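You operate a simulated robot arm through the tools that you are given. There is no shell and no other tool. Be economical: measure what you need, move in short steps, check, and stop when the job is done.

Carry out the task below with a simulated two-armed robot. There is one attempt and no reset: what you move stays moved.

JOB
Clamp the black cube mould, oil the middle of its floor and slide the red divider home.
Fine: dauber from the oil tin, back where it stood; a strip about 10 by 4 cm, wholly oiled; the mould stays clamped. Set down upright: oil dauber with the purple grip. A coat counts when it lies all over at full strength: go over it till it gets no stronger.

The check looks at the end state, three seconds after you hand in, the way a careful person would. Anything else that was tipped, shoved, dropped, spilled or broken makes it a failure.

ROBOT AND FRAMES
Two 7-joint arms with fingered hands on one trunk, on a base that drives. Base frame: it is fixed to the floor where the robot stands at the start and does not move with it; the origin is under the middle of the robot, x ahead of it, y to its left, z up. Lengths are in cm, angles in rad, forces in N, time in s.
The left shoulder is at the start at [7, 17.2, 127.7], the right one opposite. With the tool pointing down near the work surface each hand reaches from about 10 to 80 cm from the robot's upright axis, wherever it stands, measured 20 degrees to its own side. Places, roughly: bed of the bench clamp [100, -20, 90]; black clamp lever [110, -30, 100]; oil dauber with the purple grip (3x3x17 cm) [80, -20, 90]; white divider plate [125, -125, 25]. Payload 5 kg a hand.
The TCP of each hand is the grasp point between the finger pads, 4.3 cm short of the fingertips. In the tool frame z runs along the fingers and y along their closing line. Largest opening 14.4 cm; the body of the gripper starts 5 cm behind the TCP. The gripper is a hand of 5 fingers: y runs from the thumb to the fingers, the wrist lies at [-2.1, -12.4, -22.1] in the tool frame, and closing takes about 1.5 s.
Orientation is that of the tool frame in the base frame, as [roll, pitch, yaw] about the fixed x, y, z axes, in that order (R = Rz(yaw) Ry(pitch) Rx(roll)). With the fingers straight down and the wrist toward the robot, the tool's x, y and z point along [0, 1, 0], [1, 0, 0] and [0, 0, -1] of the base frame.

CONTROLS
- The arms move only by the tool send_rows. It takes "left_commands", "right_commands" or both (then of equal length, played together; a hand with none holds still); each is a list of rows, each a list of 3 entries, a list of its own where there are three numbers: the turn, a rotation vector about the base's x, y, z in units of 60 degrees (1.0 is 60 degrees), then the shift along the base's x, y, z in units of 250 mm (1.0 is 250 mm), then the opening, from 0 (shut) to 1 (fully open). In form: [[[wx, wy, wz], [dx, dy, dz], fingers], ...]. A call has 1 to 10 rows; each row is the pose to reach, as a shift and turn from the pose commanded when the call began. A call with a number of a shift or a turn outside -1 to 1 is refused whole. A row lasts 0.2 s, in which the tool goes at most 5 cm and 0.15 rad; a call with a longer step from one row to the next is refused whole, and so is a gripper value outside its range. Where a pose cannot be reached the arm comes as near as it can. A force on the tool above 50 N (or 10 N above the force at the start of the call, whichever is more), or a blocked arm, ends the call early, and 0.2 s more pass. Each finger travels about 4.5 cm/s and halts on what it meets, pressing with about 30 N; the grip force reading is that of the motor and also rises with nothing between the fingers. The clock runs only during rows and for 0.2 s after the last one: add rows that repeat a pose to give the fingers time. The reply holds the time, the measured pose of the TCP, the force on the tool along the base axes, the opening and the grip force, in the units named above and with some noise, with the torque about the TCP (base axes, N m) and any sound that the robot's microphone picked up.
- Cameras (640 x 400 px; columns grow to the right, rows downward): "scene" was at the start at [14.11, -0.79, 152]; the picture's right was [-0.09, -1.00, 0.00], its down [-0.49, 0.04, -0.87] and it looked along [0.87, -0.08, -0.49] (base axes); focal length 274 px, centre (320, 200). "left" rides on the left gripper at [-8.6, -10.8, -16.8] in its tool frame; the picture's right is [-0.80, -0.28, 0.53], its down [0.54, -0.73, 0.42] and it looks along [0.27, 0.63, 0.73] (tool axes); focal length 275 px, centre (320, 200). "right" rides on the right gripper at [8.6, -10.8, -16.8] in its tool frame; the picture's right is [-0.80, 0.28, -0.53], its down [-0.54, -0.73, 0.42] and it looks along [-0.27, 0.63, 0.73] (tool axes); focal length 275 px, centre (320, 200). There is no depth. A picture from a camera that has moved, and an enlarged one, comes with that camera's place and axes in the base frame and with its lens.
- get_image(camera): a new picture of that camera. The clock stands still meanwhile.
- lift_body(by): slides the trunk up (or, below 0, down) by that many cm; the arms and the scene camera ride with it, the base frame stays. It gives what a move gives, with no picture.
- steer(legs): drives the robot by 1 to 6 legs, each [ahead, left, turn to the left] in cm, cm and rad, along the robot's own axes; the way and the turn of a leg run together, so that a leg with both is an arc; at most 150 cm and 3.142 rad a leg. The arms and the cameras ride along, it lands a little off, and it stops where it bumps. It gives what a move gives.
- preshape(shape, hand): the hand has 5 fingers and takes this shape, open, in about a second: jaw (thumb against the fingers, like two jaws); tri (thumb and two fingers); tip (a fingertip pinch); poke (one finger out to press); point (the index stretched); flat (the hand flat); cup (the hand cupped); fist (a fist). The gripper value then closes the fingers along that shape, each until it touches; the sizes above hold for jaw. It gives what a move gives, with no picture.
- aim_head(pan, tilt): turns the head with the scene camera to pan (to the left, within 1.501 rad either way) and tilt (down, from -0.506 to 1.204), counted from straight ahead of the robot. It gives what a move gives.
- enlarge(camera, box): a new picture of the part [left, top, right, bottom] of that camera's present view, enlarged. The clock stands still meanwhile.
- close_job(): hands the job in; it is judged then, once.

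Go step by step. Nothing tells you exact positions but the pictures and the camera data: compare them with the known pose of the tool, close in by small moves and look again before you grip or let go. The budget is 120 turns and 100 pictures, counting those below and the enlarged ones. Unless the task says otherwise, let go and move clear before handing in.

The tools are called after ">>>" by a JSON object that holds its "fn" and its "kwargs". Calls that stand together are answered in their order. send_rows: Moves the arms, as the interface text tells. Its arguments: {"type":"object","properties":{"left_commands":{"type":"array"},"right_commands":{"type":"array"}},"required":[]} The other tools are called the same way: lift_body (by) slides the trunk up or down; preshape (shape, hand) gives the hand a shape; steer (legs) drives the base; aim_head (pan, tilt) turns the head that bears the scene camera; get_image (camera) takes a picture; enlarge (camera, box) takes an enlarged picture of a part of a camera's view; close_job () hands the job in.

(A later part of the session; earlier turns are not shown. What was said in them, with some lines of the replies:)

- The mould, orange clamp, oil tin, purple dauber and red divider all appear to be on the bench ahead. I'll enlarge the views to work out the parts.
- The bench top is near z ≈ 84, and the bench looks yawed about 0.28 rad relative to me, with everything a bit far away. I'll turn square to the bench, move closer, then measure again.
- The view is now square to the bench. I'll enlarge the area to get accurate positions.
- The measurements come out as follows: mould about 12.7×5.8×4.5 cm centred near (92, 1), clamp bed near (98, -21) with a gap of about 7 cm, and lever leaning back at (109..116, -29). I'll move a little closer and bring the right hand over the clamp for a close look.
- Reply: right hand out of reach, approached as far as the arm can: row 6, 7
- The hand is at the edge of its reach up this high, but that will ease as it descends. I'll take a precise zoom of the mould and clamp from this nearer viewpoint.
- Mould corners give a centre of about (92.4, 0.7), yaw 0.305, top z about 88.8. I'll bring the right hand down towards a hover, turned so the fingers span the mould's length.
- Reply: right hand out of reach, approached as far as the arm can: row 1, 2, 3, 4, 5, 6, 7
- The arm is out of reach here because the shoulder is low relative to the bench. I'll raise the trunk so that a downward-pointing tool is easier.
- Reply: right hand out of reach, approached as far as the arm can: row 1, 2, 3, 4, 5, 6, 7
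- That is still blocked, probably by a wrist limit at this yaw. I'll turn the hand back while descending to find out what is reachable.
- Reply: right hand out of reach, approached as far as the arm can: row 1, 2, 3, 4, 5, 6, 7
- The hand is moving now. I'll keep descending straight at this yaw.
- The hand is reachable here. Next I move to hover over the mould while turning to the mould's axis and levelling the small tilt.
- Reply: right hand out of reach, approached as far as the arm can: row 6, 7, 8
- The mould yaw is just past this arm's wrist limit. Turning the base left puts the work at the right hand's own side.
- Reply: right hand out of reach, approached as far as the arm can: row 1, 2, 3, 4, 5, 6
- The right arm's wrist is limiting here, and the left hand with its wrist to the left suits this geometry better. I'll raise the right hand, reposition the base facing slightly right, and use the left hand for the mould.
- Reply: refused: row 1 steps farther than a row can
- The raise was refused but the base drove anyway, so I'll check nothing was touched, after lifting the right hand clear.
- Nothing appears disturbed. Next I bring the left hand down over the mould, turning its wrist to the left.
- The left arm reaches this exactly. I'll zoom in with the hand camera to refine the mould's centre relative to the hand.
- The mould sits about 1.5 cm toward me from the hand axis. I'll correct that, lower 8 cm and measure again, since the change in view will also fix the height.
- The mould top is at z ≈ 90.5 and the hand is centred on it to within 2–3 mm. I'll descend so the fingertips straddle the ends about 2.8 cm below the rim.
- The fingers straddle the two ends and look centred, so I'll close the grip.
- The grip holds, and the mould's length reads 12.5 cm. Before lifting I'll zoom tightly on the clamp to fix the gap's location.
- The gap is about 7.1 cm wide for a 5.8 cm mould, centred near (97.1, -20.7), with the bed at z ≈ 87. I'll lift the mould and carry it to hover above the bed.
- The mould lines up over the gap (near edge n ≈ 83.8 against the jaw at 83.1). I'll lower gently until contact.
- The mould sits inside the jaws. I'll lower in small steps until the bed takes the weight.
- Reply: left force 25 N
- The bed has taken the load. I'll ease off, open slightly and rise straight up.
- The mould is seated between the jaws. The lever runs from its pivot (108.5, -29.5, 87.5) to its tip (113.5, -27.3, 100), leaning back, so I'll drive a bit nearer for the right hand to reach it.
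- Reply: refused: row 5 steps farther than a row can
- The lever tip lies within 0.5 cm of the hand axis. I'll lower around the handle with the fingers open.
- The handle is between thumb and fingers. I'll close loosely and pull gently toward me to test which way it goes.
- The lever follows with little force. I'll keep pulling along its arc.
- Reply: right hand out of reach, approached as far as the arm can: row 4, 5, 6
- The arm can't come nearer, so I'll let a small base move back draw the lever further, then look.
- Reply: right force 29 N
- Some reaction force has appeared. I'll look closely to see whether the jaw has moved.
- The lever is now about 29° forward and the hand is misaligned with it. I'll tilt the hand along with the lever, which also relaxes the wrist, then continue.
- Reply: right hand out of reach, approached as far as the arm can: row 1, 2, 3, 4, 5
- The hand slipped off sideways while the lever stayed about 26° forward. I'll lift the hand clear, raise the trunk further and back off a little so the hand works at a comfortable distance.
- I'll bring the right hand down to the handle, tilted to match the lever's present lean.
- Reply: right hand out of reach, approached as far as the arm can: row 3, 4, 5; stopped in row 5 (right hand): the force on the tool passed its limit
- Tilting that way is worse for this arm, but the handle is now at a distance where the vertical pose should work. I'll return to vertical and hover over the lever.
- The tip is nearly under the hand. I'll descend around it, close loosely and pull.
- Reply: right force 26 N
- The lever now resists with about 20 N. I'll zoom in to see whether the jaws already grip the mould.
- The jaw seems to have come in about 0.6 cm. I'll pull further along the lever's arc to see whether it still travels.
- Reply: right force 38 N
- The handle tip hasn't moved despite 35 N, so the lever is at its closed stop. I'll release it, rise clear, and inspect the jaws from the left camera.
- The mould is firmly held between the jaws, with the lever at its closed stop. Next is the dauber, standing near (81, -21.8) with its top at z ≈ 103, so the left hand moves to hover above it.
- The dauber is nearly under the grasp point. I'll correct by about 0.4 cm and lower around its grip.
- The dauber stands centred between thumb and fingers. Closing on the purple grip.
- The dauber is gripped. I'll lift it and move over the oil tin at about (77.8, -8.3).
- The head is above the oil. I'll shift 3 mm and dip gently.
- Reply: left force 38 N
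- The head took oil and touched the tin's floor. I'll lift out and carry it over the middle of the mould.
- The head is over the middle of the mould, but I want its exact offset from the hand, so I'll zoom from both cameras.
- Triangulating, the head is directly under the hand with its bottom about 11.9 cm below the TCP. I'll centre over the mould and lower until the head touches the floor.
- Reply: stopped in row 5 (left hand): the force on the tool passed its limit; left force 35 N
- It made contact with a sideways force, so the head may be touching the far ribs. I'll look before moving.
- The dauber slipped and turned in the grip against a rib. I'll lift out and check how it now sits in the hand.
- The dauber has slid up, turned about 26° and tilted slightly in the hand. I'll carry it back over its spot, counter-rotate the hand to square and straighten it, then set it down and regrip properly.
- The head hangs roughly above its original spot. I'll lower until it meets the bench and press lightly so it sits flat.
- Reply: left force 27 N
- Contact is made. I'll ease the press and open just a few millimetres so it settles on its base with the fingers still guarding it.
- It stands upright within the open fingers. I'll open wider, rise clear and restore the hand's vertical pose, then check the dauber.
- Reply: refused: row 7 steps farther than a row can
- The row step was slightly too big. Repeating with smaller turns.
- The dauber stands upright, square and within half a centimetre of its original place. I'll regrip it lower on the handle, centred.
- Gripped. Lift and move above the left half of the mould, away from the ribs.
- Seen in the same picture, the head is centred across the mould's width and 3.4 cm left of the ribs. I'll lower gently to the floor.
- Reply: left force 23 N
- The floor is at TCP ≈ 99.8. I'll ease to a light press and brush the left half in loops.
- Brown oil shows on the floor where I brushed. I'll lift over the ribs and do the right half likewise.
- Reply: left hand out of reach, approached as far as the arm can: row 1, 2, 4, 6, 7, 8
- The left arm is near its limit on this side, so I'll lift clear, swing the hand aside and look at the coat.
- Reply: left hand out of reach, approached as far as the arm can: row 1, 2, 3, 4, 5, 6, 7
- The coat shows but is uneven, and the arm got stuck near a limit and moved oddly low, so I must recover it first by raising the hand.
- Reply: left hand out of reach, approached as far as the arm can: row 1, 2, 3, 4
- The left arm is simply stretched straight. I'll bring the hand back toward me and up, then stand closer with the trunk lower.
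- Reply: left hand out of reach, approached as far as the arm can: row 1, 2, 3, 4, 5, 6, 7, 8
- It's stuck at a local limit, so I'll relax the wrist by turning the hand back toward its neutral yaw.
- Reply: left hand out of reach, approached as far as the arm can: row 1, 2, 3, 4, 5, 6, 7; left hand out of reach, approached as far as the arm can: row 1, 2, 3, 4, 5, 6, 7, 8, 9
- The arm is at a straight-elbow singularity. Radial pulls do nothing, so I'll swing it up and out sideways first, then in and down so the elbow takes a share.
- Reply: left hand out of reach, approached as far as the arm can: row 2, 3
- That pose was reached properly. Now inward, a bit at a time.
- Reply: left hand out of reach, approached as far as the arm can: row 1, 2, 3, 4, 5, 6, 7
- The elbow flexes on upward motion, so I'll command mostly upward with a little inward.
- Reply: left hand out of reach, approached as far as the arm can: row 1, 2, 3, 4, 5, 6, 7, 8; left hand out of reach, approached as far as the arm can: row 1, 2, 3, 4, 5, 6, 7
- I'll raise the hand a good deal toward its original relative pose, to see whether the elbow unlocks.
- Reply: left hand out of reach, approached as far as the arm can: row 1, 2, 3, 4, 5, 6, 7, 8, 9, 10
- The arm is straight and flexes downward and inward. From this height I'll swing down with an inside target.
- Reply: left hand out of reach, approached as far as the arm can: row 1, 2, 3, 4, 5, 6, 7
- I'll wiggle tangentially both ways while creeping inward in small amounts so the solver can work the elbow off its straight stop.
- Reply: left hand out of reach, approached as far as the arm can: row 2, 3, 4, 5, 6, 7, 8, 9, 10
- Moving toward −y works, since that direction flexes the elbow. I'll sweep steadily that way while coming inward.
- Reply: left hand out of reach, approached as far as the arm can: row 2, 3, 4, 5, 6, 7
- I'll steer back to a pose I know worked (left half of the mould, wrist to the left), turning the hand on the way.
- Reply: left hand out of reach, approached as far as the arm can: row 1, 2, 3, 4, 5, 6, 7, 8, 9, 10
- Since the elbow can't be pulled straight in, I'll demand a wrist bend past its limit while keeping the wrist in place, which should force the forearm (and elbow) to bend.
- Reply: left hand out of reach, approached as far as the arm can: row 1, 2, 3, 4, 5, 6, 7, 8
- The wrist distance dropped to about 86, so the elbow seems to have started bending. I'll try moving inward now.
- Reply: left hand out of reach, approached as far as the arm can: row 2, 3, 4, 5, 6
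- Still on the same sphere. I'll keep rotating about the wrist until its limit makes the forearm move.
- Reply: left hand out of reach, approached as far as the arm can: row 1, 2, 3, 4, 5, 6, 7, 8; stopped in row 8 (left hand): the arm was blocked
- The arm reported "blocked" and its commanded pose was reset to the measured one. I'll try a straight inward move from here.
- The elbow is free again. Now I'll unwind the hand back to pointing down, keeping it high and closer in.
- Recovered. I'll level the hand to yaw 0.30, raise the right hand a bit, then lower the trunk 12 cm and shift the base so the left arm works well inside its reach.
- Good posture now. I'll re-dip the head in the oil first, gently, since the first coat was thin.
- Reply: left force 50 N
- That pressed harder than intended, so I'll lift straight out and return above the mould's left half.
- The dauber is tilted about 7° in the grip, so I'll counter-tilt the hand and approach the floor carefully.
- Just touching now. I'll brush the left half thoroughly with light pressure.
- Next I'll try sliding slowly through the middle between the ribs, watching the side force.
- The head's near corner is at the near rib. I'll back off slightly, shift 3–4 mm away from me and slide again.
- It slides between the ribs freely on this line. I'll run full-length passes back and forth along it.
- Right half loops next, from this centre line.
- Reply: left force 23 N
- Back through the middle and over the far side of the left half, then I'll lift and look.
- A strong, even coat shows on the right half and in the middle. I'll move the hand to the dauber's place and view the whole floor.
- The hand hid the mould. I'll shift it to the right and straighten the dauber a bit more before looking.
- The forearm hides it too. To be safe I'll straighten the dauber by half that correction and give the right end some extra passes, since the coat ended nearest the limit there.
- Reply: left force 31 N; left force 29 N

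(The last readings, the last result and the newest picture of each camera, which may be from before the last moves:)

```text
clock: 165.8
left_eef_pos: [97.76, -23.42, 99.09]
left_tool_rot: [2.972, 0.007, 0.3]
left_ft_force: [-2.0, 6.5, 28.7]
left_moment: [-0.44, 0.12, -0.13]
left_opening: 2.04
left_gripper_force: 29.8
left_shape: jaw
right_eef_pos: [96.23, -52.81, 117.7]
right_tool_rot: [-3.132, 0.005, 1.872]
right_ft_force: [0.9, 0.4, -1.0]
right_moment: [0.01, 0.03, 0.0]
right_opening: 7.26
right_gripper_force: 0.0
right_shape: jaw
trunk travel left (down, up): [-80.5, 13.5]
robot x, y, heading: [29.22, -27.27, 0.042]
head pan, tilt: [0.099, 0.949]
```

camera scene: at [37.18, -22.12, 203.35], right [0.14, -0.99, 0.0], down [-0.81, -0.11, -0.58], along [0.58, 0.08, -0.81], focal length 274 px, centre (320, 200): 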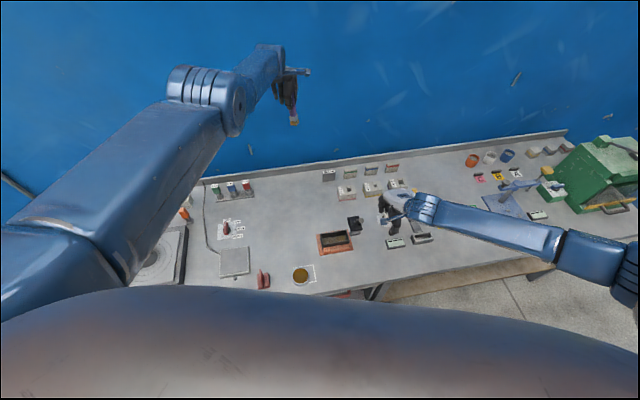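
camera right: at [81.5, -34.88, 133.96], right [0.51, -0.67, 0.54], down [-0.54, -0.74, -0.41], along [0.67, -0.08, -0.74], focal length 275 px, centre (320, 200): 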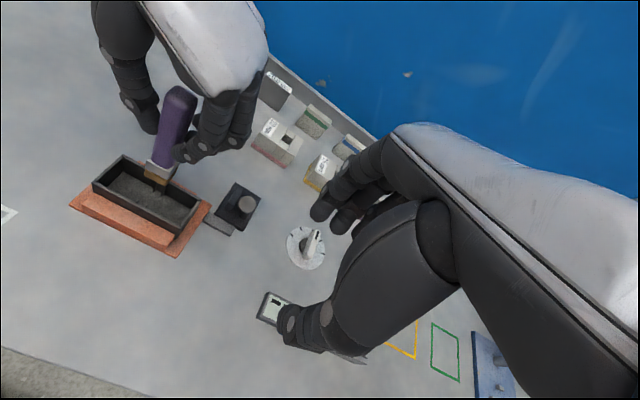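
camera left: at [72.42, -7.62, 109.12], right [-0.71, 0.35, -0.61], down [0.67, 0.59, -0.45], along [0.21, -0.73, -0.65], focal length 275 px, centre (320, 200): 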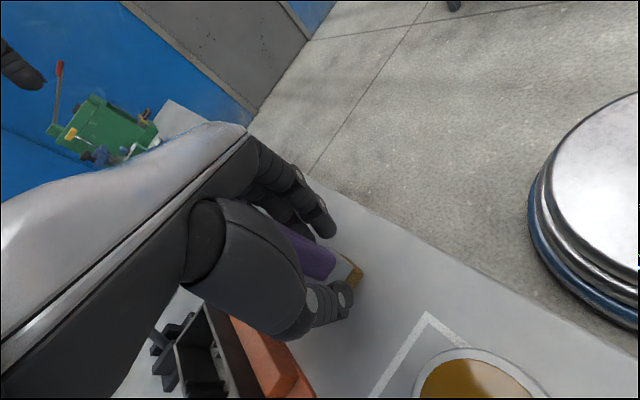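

>>> {"fn": "send_rows", "kwargs": {"left_commands": [[[0, 0, 0], [0.0107, -0.0344, 0.007], 0], [[0, 0, 0], [0.0336, -0.0273, 0.007], 0], [[0, 0, 0], [0.0181, 0.0224, 0.007], 0], [[0, 0, 0], [-0.0277, 0.0082, 0.007], 0], [[0, 0, 0], [-0.0122, -0.0415, 0.007], 0], [[0, 0, 0], [0.0336, -0.0273, 0.007], 0], [[0, 0, 0], [-0.0122, -0.0415, 0.007], 0], [[0, 0, 0], [0.0107, -0.0344, 0.007], 0], [[0, 0, 0], [0, 0, 0.02], 0]]}}

>>> {"fn": "send_rows", "kwargs": {"left_commands": [[[0, 0, 0], [0, 0, 0.1], 0], [[0, 0, 0], [0, 0, 0.25], 0], [[0, 0, 0], [-0.06, 0.02, 0.36], 0], [[0, 0, 0], [-0.2, 0.05, 0.36], 0], [[0, 0, 0], [-0.35, 0.08, 0.36], 0], [[0, 0, 0], [-0.5, 0.07, 0.36], 0], [[0, 0, 0], [-0.64, 0.06, 0.36], 0], [[0, 0, 0], [-0.68, 0.055, 0.3], 0], [[0, 0, 0], [-0.68, 0.055, 0.3], 0]]}}

>>> {"fn": "get_image", "kwargs": {"camera": "scene"}}

```text
clock: 167.8
left_eef_pos: [97.8, -23.39, 99.35]
left_tool_rot: [2.972, 0.008, 0.303]
left_ft_force: [0.7, 0.0, -1.7]
left_moment: [0.02, 0.05, -0.01]
left_opening: 1.89
left_gripper_force: 29.9
left_shape: jaw
right_eef_pos: [96.42, -53.02, 117.5]
right_tool_rot: [-3.129, 0.006, 1.871]
right_ft_force: [0.2, -0.4, -0.1]
right_moment: [0.02, 0.08, -0.01]
right_opening: 7.25
right_gripper_force: 0.0
right_shape: jaw
trunk travel left (down, up): [-80.5, 13.5]
robot x, y, heading: [29.23, -27.47, 0.036]
head pan, tilt: [0.099, 0.949]
```

```text
clock: 169.8
left_eef_pos: [80.79, -21.84, 106.91]
left_tool_rot: [2.969, 0.007, 0.302]
left_ft_force: [0.3, 0.3, -1.8]
left_moment: [-0.01, -0.01, 0.01]
left_opening: 1.86
left_gripper_force: 29.9
left_shape: jaw
right_eef_pos: [96.5, -52.75, 117.59]
right_tool_rot: [-3.131, 0.006, 1.871]
right_ft_force: [0.8, 0.0, -1.1]
right_moment: [0.0, 0.02, -0.01]
right_opening: 7.25
right_gripper_force: 0.0
right_shape: jaw
trunk travel left (down, up): [-80.5, 13.5]
robot x, y, heading: [28.55, -27.41, 0.039]
head pan, tilt: [0.099, 0.949]
```

```text
5 pictures are left
camera scene: at [41.27, -26.02, 191.35], right [0.14, -0.99, 0.0], down [-0.81, -0.11, -0.58], along [0.58, 0.08, -0.81], focal length 274 px, centre (320, 200)
```

scene: 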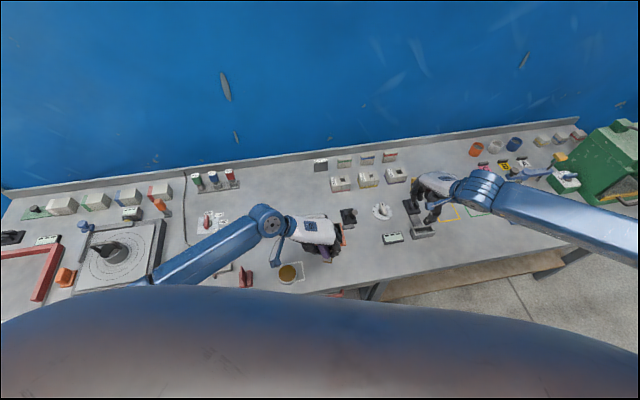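

The dauber is above its place. I'll lower it to the bench (expected contact near TCP 98.1).

>>> {"fn": "send_rows", "kwargs": {"left_commands": [[[0, 0, 0], [0, 0, -0.15], 0], [[0, 0, 0], [0, 0, -0.29], 0], [[0, 0, 0], [0, 0, -0.33], 0], [[0, 0, 0], [0, 0, -0.345], 0], [[0, 0, 0], [0, 0, -0.352], 0], [[0, 0, 0], [0, 0, -0.358], 0]]}}

```text
clock: 171.2
left_eef_pos: [80.89, -21.95, 98.2]
left_tool_rot: [2.972, 0.007, 0.302]
left_ft_force: [0.3, 0.5, -1.3]
left_moment: [0.0, 0.01, -0.03]
left_opening: 1.85
left_gripper_force: 30.0
left_shape: jaw
right_eef_pos: [96.2, -52.74, 117.51]
right_tool_rot: [-3.13, 0.005, 1.873]
right_ft_force: [-0.2, -0.3, -0.1]
right_moment: [0.01, 0.02, -0.04]
right_opening: 7.23
right_gripper_force: 0.0
right_shape: jaw
trunk travel left (down, up): [-80.5, 13.5]
robot x, y, heading: [28.7, -27.13, 0.037]
head pan, tilt: [0.099, 0.949]
```

>>> {"fn": "send_rows", "kwargs": {"left_commands": [[[0, 0, 0], [0, 0, -0.006], 0], [[0, 0, 0], [0, 0, -0.012], 0], [[0, 0, 0], [0, 0, -0.018], 0]]}}

>>> {"fn": "send_rows", "kwargs": {"left_commands": [[[0, 0, 0], [0, 0, -0.006], 0], [[0, 0, 0], [0, 0, -0.012], 0]]}}

```text
clock: 172.0
left_eef_pos: [80.76, -21.85, 97.73]
left_tool_rot: [2.972, 0.007, 0.301]
left_ft_force: [-1.1, 0.6, -1.3]
left_moment: [0.03, 0.0, 0.01]
left_opening: 1.87
left_gripper_force: 30.3
left_shape: jaw
right_eef_pos: [96.36, -52.73, 117.67]
right_tool_rot: [-3.132, 0.006, 1.872]
right_ft_force: [-0.5, 0.7, 0.1]
right_moment: [-0.04, -0.01, 0.0]
right_opening: 7.23
right_gripper_force: 0.2
right_shape: jaw
trunk travel left (down, up): [-80.5, 13.5]
robot x, y, heading: [28.44, -27.54, 0.035]
head pan, tilt: [0.099, 0.949]
```

```text
clock: 172.6
left_eef_pos: [80.68, -21.9, 97.3]
left_tool_rot: [2.97, 0.007, 0.304]
left_ft_force: [0.4, -0.5, -1.2]
left_moment: [0.0, -0.01, 0.01]
left_opening: 1.84
left_gripper_force: 29.9
left_shape: jaw
right_eef_pos: [96.34, -52.82, 117.54]
right_tool_rot: [-3.129, 0.006, 1.871]
right_ft_force: [-0.1, 0.2, -1.0]
right_moment: [0.02, -0.03, -0.03]
right_opening: 7.25
right_gripper_force: 0.1
right_shape: jaw
trunk travel left (down, up): [-80.5, 13.5]
robot x, y, heading: [29.07, -27.25, 0.037]
head pan, tilt: [0.099, 0.949]
```

>>> {"fn": "send_rows", "kwargs": {"left_commands": [[[0, 0, 0], [0, 0, -0.006], 0], [[0, 0, 0], [0, 0, -0.012], 0], [[0, 0, 0], [0, 0, -0.018], 0]]}}

>>> {"fn": "send_rows", "kwargs": {"left_commands": [[[0, 0, 0], [0, 0, -0.006], 0], [[0, 0, 0], [0, 0, -0.012], 0]]}}

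```text
clock: 173.4
left_eef_pos: [80.73, -21.88, 96.85]
left_tool_rot: [2.971, 0.007, 0.303]
left_ft_force: [0.3, 1.0, -1.6]
left_moment: [0.02, -0.03, -0.02]
left_opening: 1.87
left_gripper_force: 30.1
left_shape: jaw
right_eef_pos: [96.35, -52.79, 117.71]
right_tool_rot: [-3.13, 0.006, 1.871]
right_ft_force: [0.2, -0.1, -0.1]
right_moment: [0.0, 0.03, 0.0]
right_opening: 7.23
right_gripper_force: 0.1
right_shape: jaw
trunk travel left (down, up): [-80.5, 13.5]
robot x, y, heading: [28.56, -27.04, 0.033]
head pan, tilt: [0.099, 0.949]
```

```text
clock: 174.0
left_eef_pos: [80.7, -21.98, 96.59]
left_tool_rot: [2.97, 0.007, 0.304]
left_ft_force: [-0.4, 1.0, -1.8]
left_moment: [0.03, 0.01, 0.0]
left_opening: 1.84
left_gripper_force: 30.2
left_shape: jaw
right_eef_pos: [96.32, -52.77, 117.61]
right_tool_rot: [-3.129, 0.004, 1.871]
right_ft_force: [-0.1, 0.8, 0.2]
right_moment: [-0.01, 0.01, 0.0]
right_opening: 7.25
right_gripper_force: 0.2
right_shape: jaw
trunk travel left (down, up): [-80.5, 13.5]
robot x, y, heading: [28.72, -27.02, 0.036]
head pan, tilt: [0.099, 0.949]
```

>>> {"fn": "send_rows", "kwargs": {"left_commands": [[[0, 0, 0], [0, 0, -0.01], 0], [[0, 0, 0], [0, 0, -0.02], 0], [[0, 0, 0], [0, 0, -0.03], 0]]}}

>>> {"fn": "enlarge", "kwargs": {"camera": "scene", "box": [300, 225, 370, 285]}}

```text
clock: 174.8
left_eef_pos: [80.78, -21.93, 95.86]
left_tool_rot: [2.971, 0.005, 0.302]
left_ft_force: [-0.4, 0.1, -1.0]
left_moment: [0.03, 0.0, 0.02]
left_opening: 1.84
left_gripper_force: 29.8
left_shape: jaw
right_eef_pos: [96.41, -52.87, 117.67]
right_tool_rot: [-3.13, 0.006, 1.871]
right_ft_force: [0.2, 0.1, 0.1]
right_moment: [-0.04, 0.0, 0.03]
right_opening: 7.25
right_gripper_force: 0.0
right_shape: jaw
trunk travel left (down, up): [-80.5, 13.5]
robot x, y, heading: [29.08, -26.87, 0.039]
head pan, tilt: [0.099, 0.949]
```

```text
6.67 times, centred on (335, 255) of scene
camera zoom: at [41.16, -26.01, 191.36], right [0.14, -0.99, 0.0], down [-0.81, -0.11, -0.58], along [0.58, 0.08, -0.81], focal length 1827 px, centre (220, -167)
```

zoom: 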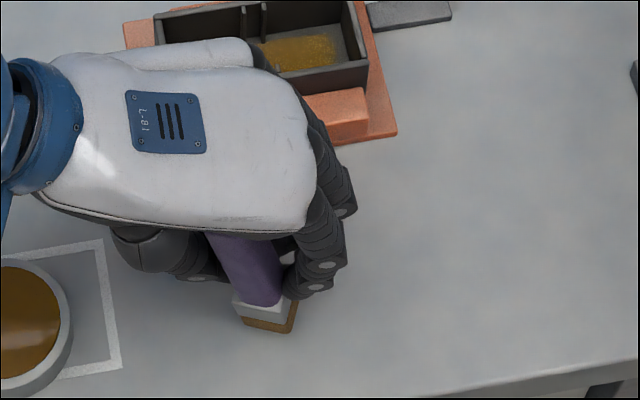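

The dauber now leans the other way, bottom to the right by roughly 15°. I'll raise 3 cm, rotate the hand to stand it vertical, then lower to contact.

>>> {"fn": "send_rows", "kwargs": {"left_commands": [[[0, 0, 0], [0, 0, 0.12], 0], [[0.13, 0.04, 0], [0, 0, 0.12], 0], [[0.255, 0.08, 0], [0, 0, 0.12], 0], [[0.255, 0.08, 0], [0, 0, 0.02], 0], [[0.255, 0.08, 0], [0, 0, -0.01], 0], [[0.255, 0.08, 0], [0, 0, -0.02], 0]]}}

>>> {"fn": "send_rows", "kwargs": {"left_commands": [[[0, 0, 0], [0, 0, -0.01], 0], [[0, 0, 0], [0, 0, -0.02], 0], [[0, 0, 0], [0, 0, -0.03], 0]]}}

```text
clock: 176.2
left_eef_pos: [80.77, -21.92, 95.24]
left_tool_rot: [-3.032, 0.006, 0.304]
left_ft_force: [-0.5, -0.1, -1.3]
left_moment: [-0.03, -0.02, -0.02]
left_opening: 1.86
left_gripper_force: 30.2
left_shape: jaw
right_eef_pos: [96.46, -52.75, 117.56]
right_tool_rot: [-3.129, 0.003, 1.871]
right_ft_force: [0.6, -0.3, -0.2]
right_moment: [0.03, 0.01, 0.01]
right_opening: 7.27
right_gripper_force: 0.1
right_shape: jaw
trunk travel left (down, up): [-80.5, 13.5]
robot x, y, heading: [28.55, -27.62, 0.038]
head pan, tilt: [0.099, 0.949]
```

```text
clock: 177.0
left_eef_pos: [80.74, -21.94, 94.63]
left_tool_rot: [-3.032, 0.008, 0.305]
left_ft_force: [0.6, -0.2, -1.3]
left_moment: [0.02, 0.03, -0.01]
left_opening: 1.87
left_gripper_force: 29.9
left_shape: jaw
right_eef_pos: [96.31, -52.78, 117.58]
right_tool_rot: [-3.13, 0.006, 1.872]
right_ft_force: [0.6, -0.4, 0.5]
right_moment: [0.01, -0.02, -0.02]
right_opening: 7.23
right_gripper_force: 0.0
right_shape: jaw
trunk travel left (down, up): [-80.5, 13.5]
robot x, y, heading: [29.0, -27.09, 0.041]
head pan, tilt: [0.099, 0.949]
```

>>> {"fn": "send_rows", "kwargs": {"left_commands": [[[0, 0, 0], [0, 0, -0.01], 0], [[0, 0, 0], [0, 0, -0.02], 0], [[0, 0, 0], [0, 0, -0.03], 0], [[0, 0, 0], [0, 0, -0.038], 0]]}}

>>> {"fn": "send_rows", "kwargs": {"left_commands": [[[0, 0, 0], [0, 0, -0.008], 0], [[0, 0, 0], [0, 0, -0.016], 0]]}}

```text
clock: 178.0
left_eef_pos: [80.83, -21.93, 93.84]
left_tool_rot: [-3.035, 0.006, 0.304]
left_ft_force: [0.5, 0.2, 3.4]
left_moment: [-0.03, -0.04, 0.03]
left_opening: 1.85
left_gripper_force: 30.0
left_shape: jaw
right_eef_pos: [96.31, -52.66, 117.56]
right_tool_rot: [-3.131, 0.005, 1.871]
right_ft_force: [-0.2, -1.2, 0.0]
right_moment: [-0.02, 0.03, 0.02]
right_opening: 7.21
right_gripper_force: 0.0
right_shape: jaw
trunk travel left (down, up): [-80.5, 13.5]
robot x, y, heading: [29.23, -27.39, 0.042]
head pan, tilt: [0.099, 0.949]
```

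```text
clock: 178.6
left_eef_pos: [80.67, -21.97, 93.69]
left_tool_rot: [-3.037, 0.002, 0.308]
left_ft_force: [-2.2, 3.6, 35.4]
left_moment: [-0.2, -0.08, -0.04]
left_opening: 1.86
left_gripper_force: 29.9
left_shape: jaw
right_eef_pos: [96.01, -52.75, 117.88]
right_tool_rot: [-3.134, 0.005, 1.872]
right_ft_force: [-0.2, -0.1, -0.1]
right_moment: [0.0, -0.01, 0.01]
right_opening: 7.22
right_gripper_force: 0.1
right_shape: jaw
trunk travel left (down, up): [-80.5, 13.5]
robot x, y, heading: [28.67, -27.04, 0.038]
head pan, tilt: [0.099, 0.949]
```

It stands in firm contact with little moment, so it's flush. I'll open gradually and rise straight up.

>>> {"fn": "send_rows", "kwargs": {"left_commands": [[[0, 0, 0], [0, 0, 0.01], 0.1], [[0, 0, 0], [0, 0, 0.012], 0.17], [[0, 0, 0], [0, 0, 0.012], 0.22], [[0, 0, 0], [0, 0, 0.012], 0.3], [[0, 0, 0], [0, 0, 0.012], 0.45], [[0, 0, 0], [0, 0, 0.012], 0.55], [[0, 0, 0], [0, 0, 0.1], 0.55], [[0, 0, 0], [0, 0, 0.25], 0.55], [[0, 0, 0], [0, 0, 0.42], 0.55], [[0, 0, 0], [0, 0, 0.6], 0.55]]}}

>>> {"fn": "send_rows", "kwargs": {"left_commands": [[[-0.1, -0.03, 0], [0, 0, 0.15], 0.55], [[-0.1, -0.03, 0], [-0.03, 0.15, 0.2], 0.55], [[-0.1, -0.03, 0], [-0.06, 0.32, 0.2], 0.55], [[-0.1, -0.03, 0], [-0.1, 0.5, 0.2], 0.55], [[-0.1, -0.03, 0], [-0.12, 0.68, 0.2], 0.55], [[-0.1, -0.03, 0], [-0.15, 0.85, 0.2], 0.55], [[-0.1, -0.03, 0], [-0.15, 1.0, 0.2], 0.55], [[-0.1, -0.03, 0], [-0.15, 1.0, 0.2], 0.55]]}}

>>> {"fn": "enlarge", "kwargs": {"camera": "scene", "box": [230, 205, 380, 295]}}

```text
clock: 180.8
left_eef_pos: [80.76, -22.02, 108.11]
left_tool_rot: [-3.031, 0.007, 0.306]
left_ft_force: [0.1, -0.2, -1.1]
left_moment: [-0.01, 0.02, 0.0]
left_opening: 7.87
left_gripper_force: 0.0
left_shape: jaw
right_eef_pos: [96.38, -52.87, 117.55]
right_tool_rot: [-3.129, 0.005, 1.87]
right_ft_force: [-0.2, 0.4, 0.3]
right_moment: [0.02, 0.01, 0.01]
right_opening: 7.24
right_gripper_force: 0.1
right_shape: jaw
trunk travel left (down, up): [-80.5, 13.5]
robot x, y, heading: [28.94, -27.02, 0.037]
head pan, tilt: [0.099, 0.949]
```

```text
clock: 182.6
left_eef_pos: [77.03, 2.96, 112.96]
left_tool_rot: [-3.141, 0.005, 0.304]
left_ft_force: [-0.1, -0.7, -0.3]
left_moment: [-0.01, 0.04, -0.01]
left_opening: 7.89
left_gripper_force: 0.0
left_shape: jaw
right_eef_pos: [96.32, -52.8, 117.57]
right_tool_rot: [-3.132, 0.004, 1.872]
right_ft_force: [0.1, 1.4, -0.5]
right_moment: [0.0, -0.02, -0.01]
right_opening: 7.25
right_gripper_force: 0.0
right_shape: jaw
trunk travel left (down, up): [-80.5, 13.5]
robot x, y, heading: [28.62, -27.16, 0.04]
head pan, tilt: [0.099, 0.949]
```

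```text
4.27 times, centred on (305, 250) of scene
camera zoom: at [41.14, -26.05, 191.36], right [0.14, -0.99, 0.0], down [-0.81, -0.11, -0.58], along [0.58, 0.08, -0.81], focal length 1169 px, centre (384, -13)
```

zoom: 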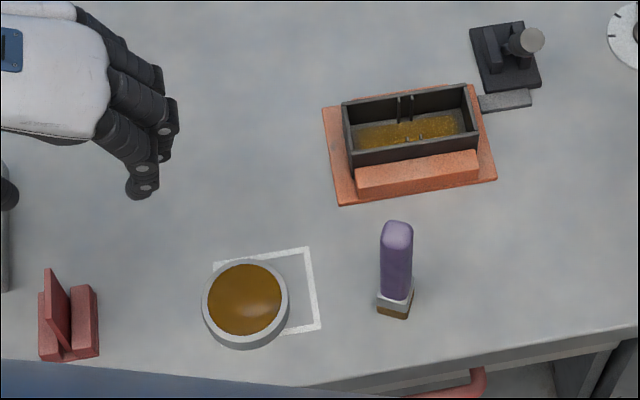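

The whole strip is golden and even, the dauber stands upright in its place, and the mould remains clamped. Now the divider, which I'll measure from the left hand camera.

>>> {"fn": "enlarge", "kwargs": {"camera": "left", "box": [356, 258, 506, 378]}}

```text
3.33 times, centred on (431, 318) of left
camera zoom: at [65.64, 10.82, 129.76], right [-0.85, 0.03, -0.53], down [0.3, 0.85, -0.43], along [0.44, -0.52, -0.73], focal length 918 px, centre (-50, -193)
```

zoom: 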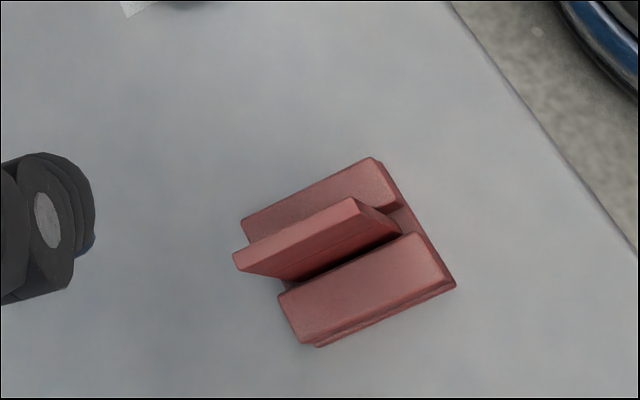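

The divider plate runs parallel to the hand's x-axis, its top edge centred about 3.2 cm nearer and 4.3 cm left of the hand at z ≈ 94. I'll move over it, lower, and pinch it.

>>> {"fn": "send_rows", "kwargs": {"left_commands": [[[0, 0, 0], [-0.06, 0.09, 0], 0.4], [[0, 0, 0], [-0.127, 0.17, -0.05], 0.35], [[0, 0, 0], [-0.127, 0.17, -0.2], 0.35], [[0, 0, 0], [-0.127, 0.17, -0.35], 0.35], [[0, 0, 0], [-0.127, 0.17, -0.5], 0.35], [[0, 0, 0], [-0.127, 0.17, -0.62], 0.35], [[0, 0, 0], [-0.127, 0.17, -0.694], 0.35], [[0, 0, 0], [-0.127, 0.17, -0.694], 0.35]]}}

>>> {"fn": "send_rows", "kwargs": {"left_commands": [[[0, 0, 0], [0, 0, 0], 0.2], [[0, 0, 0], [0, 0, 0], 0.1], [[0, 0, 0], [0, 0, 0], 0], [[0, 0, 0], [0, 0, 0], 0], [[0, 0, 0], [0, 0, 0], 0], [[0, 0, 0], [0, 0, 0], 0]]}}

```text
clock: 184.4
left_eef_pos: [73.72, 7.42, 95.87]
left_tool_rot: [3.141, 0.007, 0.302]
left_ft_force: [-0.6, -0.9, 0.1]
left_moment: [-0.01, -0.02, 0.01]
left_opening: 5.05
left_gripper_force: 0.0
left_shape: jaw
right_eef_pos: [96.21, -52.77, 117.63]
right_tool_rot: [-3.131, 0.005, 1.871]
right_ft_force: [0.1, -0.6, 0.1]
right_moment: [0.04, 0.04, -0.02]
right_opening: 7.22
right_gripper_force: 0.0
right_shape: jaw
trunk travel left (down, up): [-80.5, 13.5]
robot x, y, heading: [28.66, -27.1, 0.04]
head pan, tilt: [0.099, 0.949]
```

```text
clock: 185.8
left_eef_pos: [73.74, 7.45, 95.81]
left_tool_rot: [3.141, 0.007, 0.304]
left_ft_force: [0.1, 0.1, -0.7]
left_moment: [-0.04, -0.03, 0.03]
left_opening: 0.08
left_gripper_force: 30.5
left_shape: jaw
right_eef_pos: [96.3, -52.7, 117.57]
right_tool_rot: [-3.131, 0.005, 1.871]
right_ft_force: [0.2, 0.7, 0.9]
right_moment: [-0.03, -0.01, 0.0]
right_opening: 7.24
right_gripper_force: 0.1
right_shape: jaw
trunk travel left (down, up): [-80.5, 13.5]
robot x, y, heading: [28.93, -27.06, 0.037]
head pan, tilt: [0.099, 0.949]
```

The fingers shut completely, so the plate's top is lower than I thought. I'll reopen, lower 1.8 cm and close again.

>>> {"fn": "send_rows", "kwargs": {"left_commands": [[[0, 0, 0], [0, 0, 0], 0.2], [[0, 0, 0], [0, 0, 0], 0.35], [[0, 0, 0], [0, 0, 0], 0.35], [[0, 0, 0], [0, 0, -0.04], 0.35], [[0, 0, 0], [0, 0, -0.072], 0.35], [[0, 0, 0], [0, 0, -0.072], 0.2], [[0, 0, 0], [0, 0, -0.072], 0], [[0, 0, 0], [0, 0, -0.072], 0], [[0, 0, 0], [0, 0, -0.072], 0], [[0, 0, 0], [0, 0, -0.072], 0]]}}

```text
clock: 188.0
left_eef_pos: [73.84, 7.46, 94.06]
left_tool_rot: [3.14, 0.007, 0.304]
left_ft_force: [-0.1, -0.4, 0.4]
left_moment: [-0.01, 0.01, 0.0]
left_opening: 0.07
left_gripper_force: 30.0
left_shape: jaw
right_eef_pos: [96.21, -52.76, 117.74]
right_tool_rot: [-3.13, 0.003, 1.87]
right_ft_force: [-0.2, 0.0, 0.0]
right_moment: [0.0, 0.0, 0.04]
right_opening: 7.25
right_gripper_force: 0.1
right_shape: jaw
trunk travel left (down, up): [-80.5, 13.5]
robot x, y, heading: [29.04, -27.32, 0.037]
head pan, tilt: [0.099, 0.949]
```

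Still nothing between the fingers, so I need a look from the hand camera.

>>> {"fn": "enlarge", "kwargs": {"camera": "left", "box": [270, 200, 430, 340]}}

```text
2.86 times, centred on (350, 270) of left
camera zoom: at [62.37, 15.2, 110.77], right [-0.85, 0.03, -0.53], down [0.3, 0.85, -0.43], along [0.44, -0.52, -0.73], focal length 786 px, centre (234, 0)
```

zoom: 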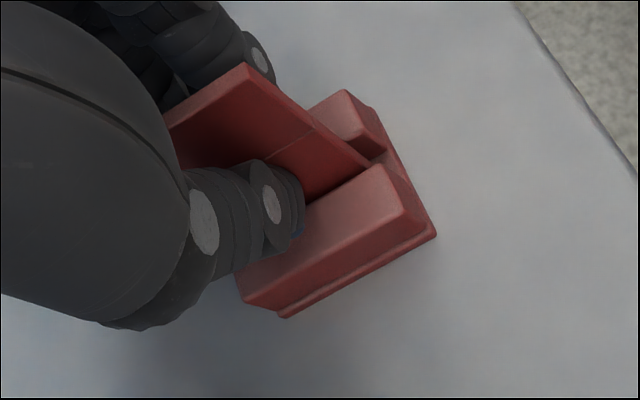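

The plate is in fact between thumb and fingers (it's very thin), its top about 1.5–2 cm above the grasp point. I'll lift it straight out of its holder.

>>> {"fn": "send_rows", "kwargs": {"left_commands": [[[0, 0, 0], [0, 0, 0.04], 0], [[0, 0, 0], [0, 0, 0.1], 0], [[0, 0, 0], [0, 0, 0.2], 0], [[0, 0, 0], [0, 0, 0.32], 0], [[0, 0, 0], [0, 0, 0.44], 0], [[0, 0, 0], [0.12, -0.05, 0.44], 0], [[0, 0, 0], [0.28, -0.1, 0.44], 0], [[0, 0, 0], [0.44, -0.18, 0.44], 0], [[0, 0, 0], [0.6, -0.28, 0.44], 0], [[0, 0, 0], [0.6, -0.28, 0.44], 0]]}}

```text
clock: 190.2
left_eef_pos: [88.64, 0.31, 104.84]
left_tool_rot: [-3.141, 0.006, 0.302]
left_ft_force: [0.4, -0.6, 0.2]
left_moment: [0.0, 0.0, -0.01]
left_opening: 0.04
left_gripper_force: 29.8
left_shape: jaw
right_eef_pos: [96.36, -52.78, 117.6]
right_tool_rot: [-3.13, 0.006, 1.872]
right_ft_force: [0.0, -0.5, 0.7]
right_moment: [-0.01, 0.01, 0.0]
right_opening: 7.24
right_gripper_force: 0.1
right_shape: jaw
trunk travel left (down, up): [-80.5, 13.5]
robot x, y, heading: [28.7, -27.33, 0.042]
head pan, tilt: [0.099, 0.949]
```

The weight reads almost nothing, so I'm unsure it came along; I'll use my last picture to check, framing hand, holder and mould.

>>> {"fn": "enlarge", "kwargs": {"camera": "scene", "box": [232, 195, 372, 295]}}

```text
4.00 times, centred on (302, 245) of scene
camera zoom: at [41.18, -25.99, 191.36], right [0.14, -0.99, 0.0], down [-0.81, -0.11, -0.58], along [0.58, 0.08, -0.81], focal length 1096 px, centre (392, 20)
```

zoom: 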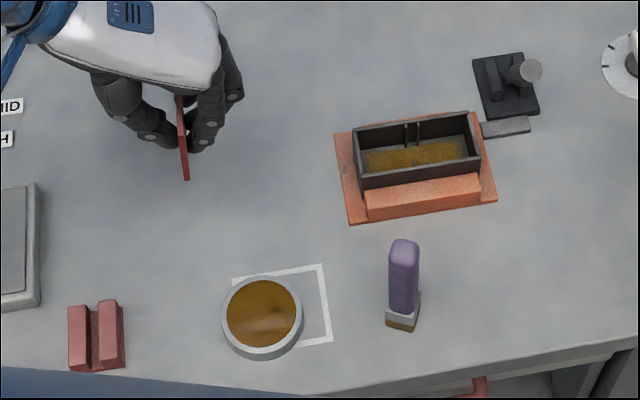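

The divider is held vertical with its lower edge about 6.8 cm below the grasp point, and the coat, dauber, tin and holder all look right. No pictures remain, so I'll carry it over the slot (u ≈ −48.75) and proceed by force feedback.

>>> {"fn": "send_rows", "kwargs": {"left_commands": [[[0, 0, 0], [0.06, -0.15, 0], 0], [[0, 0, 0], [0.13, -0.32, 0], 0], [[0, 0, 0], [0.2, -0.49, 0], 0], [[0, 0, 0], [0.27, -0.66, 0], 0], [[0, 0, 0], [0.34, -0.82, 0], 0], [[0, 0, 0], [0.34, -0.847, 0], 0], [[0, 0, 0], [0.34, -0.847, -0.12], 0], [[0, 0, 0], [0.34, -0.847, -0.22], 0], [[0, 0, 0], [0.34, -0.847, -0.24], 0]]}}

```text
clock: 192.2
left_eef_pos: [97.34, -21.08, 99.32]
left_tool_rot: [3.14, 0.004, 0.305]
left_ft_force: [0.6, -1.4, 7.8]
left_moment: [-0.04, -0.18, 0.02]
left_opening: 0.1
left_gripper_force: 30.6
left_shape: jaw
right_eef_pos: [96.28, -52.87, 117.68]
right_tool_rot: [-3.132, 0.005, 1.87]
right_ft_force: [0.0, 0.7, 0.9]
right_moment: [-0.01, -0.02, 0.0]
right_opening: 7.24
right_gripper_force: 0.1
right_shape: jaw
trunk travel left (down, up): [-80.5, 13.5]
robot x, y, heading: [28.84, -27.01, 0.035]
head pan, tilt: [0.099, 0.949]
```

There's contact already, and the moment puts it at the plate's far edge. I'll raise slightly, shift 4–5 mm nearer and 3 mm left, and feel again.

>>> {"fn": "send_rows", "kwargs": {"left_commands": [[[0, 0, 0], [0, 0, 0.036], 0], [[0, 0, 0], [-0.021, 0.0076, 0.036], 0], [[0, 0, 0], [-0.021, 0.0076, 0.015], 0], [[0, 0, 0], [-0.021, 0.0076, 0], 0], [[0, 0, 0], [-0.021, 0.0076, -0.012], 0]]}}

```text
clock: 193.4
left_eef_pos: [96.94, -20.8, 99.29]
left_tool_rot: [3.136, 0.002, 0.303]
left_ft_force: [0.3, -3.0, 22.7]
left_moment: [-0.05, 0.01, 0.03]
left_opening: 0.16
left_gripper_force: 30.0
left_shape: jaw
right_eef_pos: [96.21, -52.91, 117.76]
right_tool_rot: [-3.131, 0.004, 1.872]
right_ft_force: [-0.6, 1.0, 0.2]
right_moment: [0.01, -0.01, -0.01]
right_opening: 7.22
right_gripper_force: 0.1
right_shape: jaw
trunk travel left (down, up): [-80.5, 13.5]
robot x, y, heading: [29.43, -27.28, 0.035]
head pan, tilt: [0.099, 0.949]
```

Now the contact is even on both sides, so it's sitting on the ribs. The first spot was probably right along the length but too far back, so I'll go to u ≈ −49.05 at the nearer depth.

>>> {"fn": "send_rows", "kwargs": {"left_commands": [[[0, 0, 0], [0, 0, 0.03], 0], [[0, 0, 0], [0.002, -0.0165, 0.03], 0], [[0, 0, 0], [0.002, -0.0165, 0.015], 0], [[0, 0, 0], [0.002, -0.0165, 0.004], 0], [[0, 0, 0], [0.002, -0.0165, -0.006], 0], [[0, 0, 0], [0.002, -0.0165, -0.016], 0]]}}

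```text
clock: 194.8
left_eef_pos: [96.99, -21.27, 98.84]
left_tool_rot: [3.136, 0.002, 0.304]
left_ft_force: [6.1, -2.3, 41.5]
left_moment: [0.22, -0.08, 0.15]
left_opening: 0.29
left_gripper_force: 29.2
left_shape: jaw
right_eef_pos: [96.0, -52.74, 117.81]
right_tool_rot: [-3.133, 0.005, 1.872]
right_ft_force: [-0.3, -0.5, 0.1]
right_moment: [0.01, 0.0, -0.01]
right_opening: 7.23
right_gripper_force: 0.1
right_shape: jaw
trunk travel left (down, up): [-80.5, 13.5]
robot x, y, heading: [28.85, -27.13, 0.04]
head pan, tilt: [0.099, 0.949]
5 turns are left
```

I still need the slot. I'll press lightly and sweep the plate slowly along the mould so it drops between the ribs, then press.

>>> {"fn": "send_rows", "kwargs": {"left_commands": [[[0, 0, 0], [0.0024, -0.0076, 0.02], 0], [[0, 0, 0], [0.0006, -0.002, 0.02], 0], [[0, 0, 0], [-0.0012, 0.0038, 0.02], 0], [[0, 0, 0], [-0.003, 0.0096, 0.02], 0], [[0, 0, 0], [-0.0048, 0.0153, 0.02], 0], [[0, 0, 0], [-0.0065, 0.021, 0.02], 0], [[0, 0, 0], [-0.0083, 0.0267, 0.02], 0], [[0, 0, 0], [-0.0101, 0.0325, 0.02], 0]]}}

>>> {"fn": "send_rows", "kwargs": {"left_commands": [[[0, 0, 0], [0, 0, -0.01], 0], [[0, 0, 0], [0, 0, -0.02], 0]]}}

```text
clock: 196.6
left_eef_pos: [96.31, -20.33, 99.1]
left_tool_rot: [3.14, 0.006, 0.304]
left_ft_force: [0.4, -7.4, 30.6]
left_moment: [-0.49, -0.08, -0.03]
left_opening: 0.26
left_gripper_force: 29.8
left_shape: jaw
right_eef_pos: [96.15, -52.83, 117.73]
right_tool_rot: [-3.133, 0.005, 1.871]
right_ft_force: [-0.2, -0.7, 0.8]
right_moment: [0.02, 0.03, -0.01]
right_opening: 7.24
right_gripper_force: 0.0
right_shape: jaw
trunk travel left (down, up): [-80.5, 13.5]
robot x, y, heading: [28.67, -27.28, 0.042]
head pan, tilt: [0.099, 0.949]
```

```text
clock: 197.2
left_eef_pos: [96.39, -20.46, 98.94]
left_tool_rot: [3.135, 0.001, 0.304]
left_ft_force: [-1.2, -8.7, 48.7]
left_moment: [-0.53, -0.02, -0.06]
left_opening: 0.36
left_gripper_force: 29.6
left_shape: jaw
right_eef_pos: [95.92, -52.87, 117.87]
right_tool_rot: [-3.134, 0.007, 1.872]
right_ft_force: [0.0, 0.1, -0.9]
right_moment: [-0.01, 0.01, -0.01]
right_opening: 7.21
right_gripper_force: 0.0
right_shape: jaw
trunk travel left (down, up): [-80.5, 13.5]
robot x, y, heading: [28.78, -27.45, 0.038]
head pan, tilt: [0.099, 0.949]
4 turns are left
```

The force analysis puts the plate's lower edge about 0.4–0.9 cm left of the hand, on the left rib. I'll lift slightly, then sweep to the right with light pressure and press.

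>>> {"fn": "send_rows", "kwargs": {"left_commands": [[[0, 0, 0], [0, 0, 0.06], 0], [[0, 0, 0], [0.0042, -0.0134, 0.06], 0], [[0, 0, 0], [0.0042, -0.0134, 0.02], 0], [[0, 0, 0], [0.006, -0.0191, 0.018], 0], [[0, 0, 0], [0.0077, -0.0248, 0.018], 0], [[0, 0, 0], [0.0095, -0.0306, 0.018], 0], [[0, 0, 0], [0.0113, -0.0363, 0.018], 0], [[0, 0, 0], [0.0131, -0.042, 0.018], 0], [[0, 0, 0], [0.0149, -0.0478, 0.018], 0]]}}

>>> {"fn": "send_rows", "kwargs": {"left_commands": [[[0, 0, 0], [0, 0, -0.012], 0], [[0, 0, 0], [0, 0, -0.024], 0], [[0, 0, 0], [0, 0, -0.04], 0]]}}

```text
clock: 199.2
left_eef_pos: [96.84, -21.36, 98.64]
left_tool_rot: [-3.139, 0.008, 0.303]
left_ft_force: [-1.0, 0.1, -0.1]
left_moment: [-0.01, 0.0, 0.02]
left_opening: 0.22
left_gripper_force: 30.6
left_shape: jaw
right_eef_pos: [96.22, -52.81, 117.56]
right_tool_rot: [-3.132, 0.006, 1.872]
right_ft_force: [0.5, -0.3, -0.3]
right_moment: [-0.01, -0.01, -0.01]
right_opening: 7.25
right_gripper_force: 0.1
right_shape: jaw
trunk travel left (down, up): [-80.5, 13.5]
robot x, y, heading: [28.73, -27.06, 0.035]
head pan, tilt: [0.099, 0.949]
```

```text
clock: 200.0
left_eef_pos: [97.01, -21.47, 97.89]
left_tool_rot: [-3.14, 0.008, 0.303]
left_ft_force: [-1.8, 1.6, 0.2]
left_moment: [0.06, 0.1, -0.08]
left_opening: 0.22
left_gripper_force: 29.8
left_shape: jaw
right_eef_pos: [96.32, -52.77, 117.6]
right_tool_rot: [-3.129, 0.003, 1.872]
right_ft_force: [-0.4, -0.1, 0.5]
right_moment: [0.03, -0.01, 0.02]
right_opening: 7.27
right_gripper_force: 0.1
right_shape: jaw
trunk travel left (down, up): [-80.5, 13.5]
robot x, y, heading: [28.7, -27.12, 0.037]
head pan, tilt: [0.099, 0.949]
3 turns are left
```

It dropped in with almost no force, so the divider is in the slot. I'll lower it to the floor, release, and rise clear.

>>> {"fn": "send_rows", "kwargs": {"left_commands": [[[0, 0, 0], [-0.002, 0.006, -0.03], 0], [[0, 0, 0], [-0.003, 0.01, -0.06], 0], [[0, 0, 0], [-0.003, 0.01, -0.08], 0], [[0, 0, 0], [-0.003, 0.01, -0.092], 0], [[0, 0, 0], [-0.003, 0.01, -0.1], 0]]}}

>>> {"fn": "send_rows", "kwargs": {"left_commands": [[[0, 0, 0], [0, 0, 0.012], 0.03], [[0, 0, 0], [0, 0, 0.012], 0.08], [[0, 0, 0], [0, 0, 0.012], 0.13], [[0, 0, 0], [0, 0, 0.02], 0.2], [[0, 0, 0], [0, 0, 0.05], 0.25], [[0, 0, 0], [0, 0, 0.15], 0.3], [[0, 0, 0], [0, 0, 0.3], 0.3], [[0, 0, 0], [0, 0, 0.45], 0.3]]}}

```text
clock: 201.2
left_eef_pos: [96.78, -21.11, 95.5]
left_tool_rot: [3.139, 0.007, 0.302]
left_ft_force: [-14.9, 9.9, 22.1]
left_moment: [0.35, 0.29, -0.18]
left_opening: 0.27
left_gripper_force: 30.4
left_shape: jaw
right_eef_pos: [96.11, -52.66, 117.79]
right_tool_rot: [-3.129, 0.005, 1.872]
right_ft_force: [-0.3, 0.5, 0.6]
right_moment: [0.01, -0.01, 0.04]
right_opening: 7.24
right_gripper_force: 0.0
right_shape: jaw
trunk travel left (down, up): [-80.5, 13.5]
robot x, y, heading: [28.95, -27.28, 0.031]
head pan, tilt: [0.099, 0.949]
```

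```text
clock: 203.0
left_eef_pos: [96.77, -21.3, 106.31]
left_tool_rot: [-3.141, 0.01, 0.303]
left_ft_force: [0.0, -0.2, -0.5]
left_moment: [-0.01, -0.04, -0.02]
left_opening: 4.29
left_gripper_force: 0.1
left_shape: jaw
right_eef_pos: [96.31, -52.82, 117.69]
right_tool_rot: [-3.129, 0.004, 1.872]
right_ft_force: [0.2, 0.3, 0.1]
right_moment: [-0.04, -0.03, -0.02]
right_opening: 7.22
right_gripper_force: 0.0
right_shape: jaw
trunk travel left (down, up): [-80.5, 13.5]
robot x, y, heading: [28.89, -27.37, 0.036]
head pan, tilt: [0.099, 0.949]
2 turns are left
```

The divider met the floor with 22 N before I let go, so it is home and the hand is free. I'll move the left hand well clear.

>>> {"fn": "send_rows", "kwargs": {"left_commands": [[[0, 0, 0], [0, 0, 0.15], 0.3], [[0, 0, 0], [-0.03, 0.1, 0.25], 0.3], [[0, 0, 0], [-0.06, 0.25, 0.3], 0.3], [[0, 0, 0], [-0.1, 0.42, 0.3], 0.3], [[0, 0, 0], [-0.14, 0.58, 0.3], 0.3], [[0, 0, 0], [-0.14, 0.58, 0.3], 0.3]]}}

```text
clock: 204.4
left_eef_pos: [93.35, -6.93, 114.1]
left_tool_rot: [-3.141, 0.006, 0.305]
left_ft_force: [-0.2, 0.4, -0.1]
left_moment: [0.03, 0.0, 0.04]
left_opening: 4.3
left_gripper_force: 0.0
left_shape: jaw
right_eef_pos: [96.22, -52.8, 117.61]
right_tool_rot: [-3.128, 0.006, 1.871]
right_ft_force: [0.1, -0.7, 0.1]
right_moment: [0.02, 0.03, -0.02]
right_opening: 7.22
right_gripper_force: 0.0
right_shape: jaw
trunk travel left (down, up): [-80.5, 13.5]
robot x, y, heading: [28.94, -27.02, 0.037]
head pan, tilt: [0.099, 0.949]
1 turns are left
```

The mould is clamped, its floor oiled, the dauber back in its place, and the divider lowered between the ribs to the floor. I placed the divider by force feedback alone, with no pictures left to confirm it. Both hands are clear, so I'm handing in.

>>> {"fn": "close_job", "kwargs": {}}

```text
The job is handed in.
```

I've handed the job in, but I couldn't check the divider by eye because I had no pictures left by then.

- **Mould:** it was clamped with the lever pulled to its stop. It still looked firmly held in my last picture, which was before the divider went in.
- **Oil:** the strip along the middle of the floor looked golden and even from end to end.
- **Dauber:** it stands upright within about 1 cm of where it started. It slipped and turned in the grip several times, so it may be slightly rotated.
- **Divider:** I placed it by force readings alone. It first rested on the ribs, then dropped in with almost no force, and met the floor at about 22 N before I let go. It may have dragged across some of the oil on the way down.

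Both hands were empty and clear of the work when I handed in.
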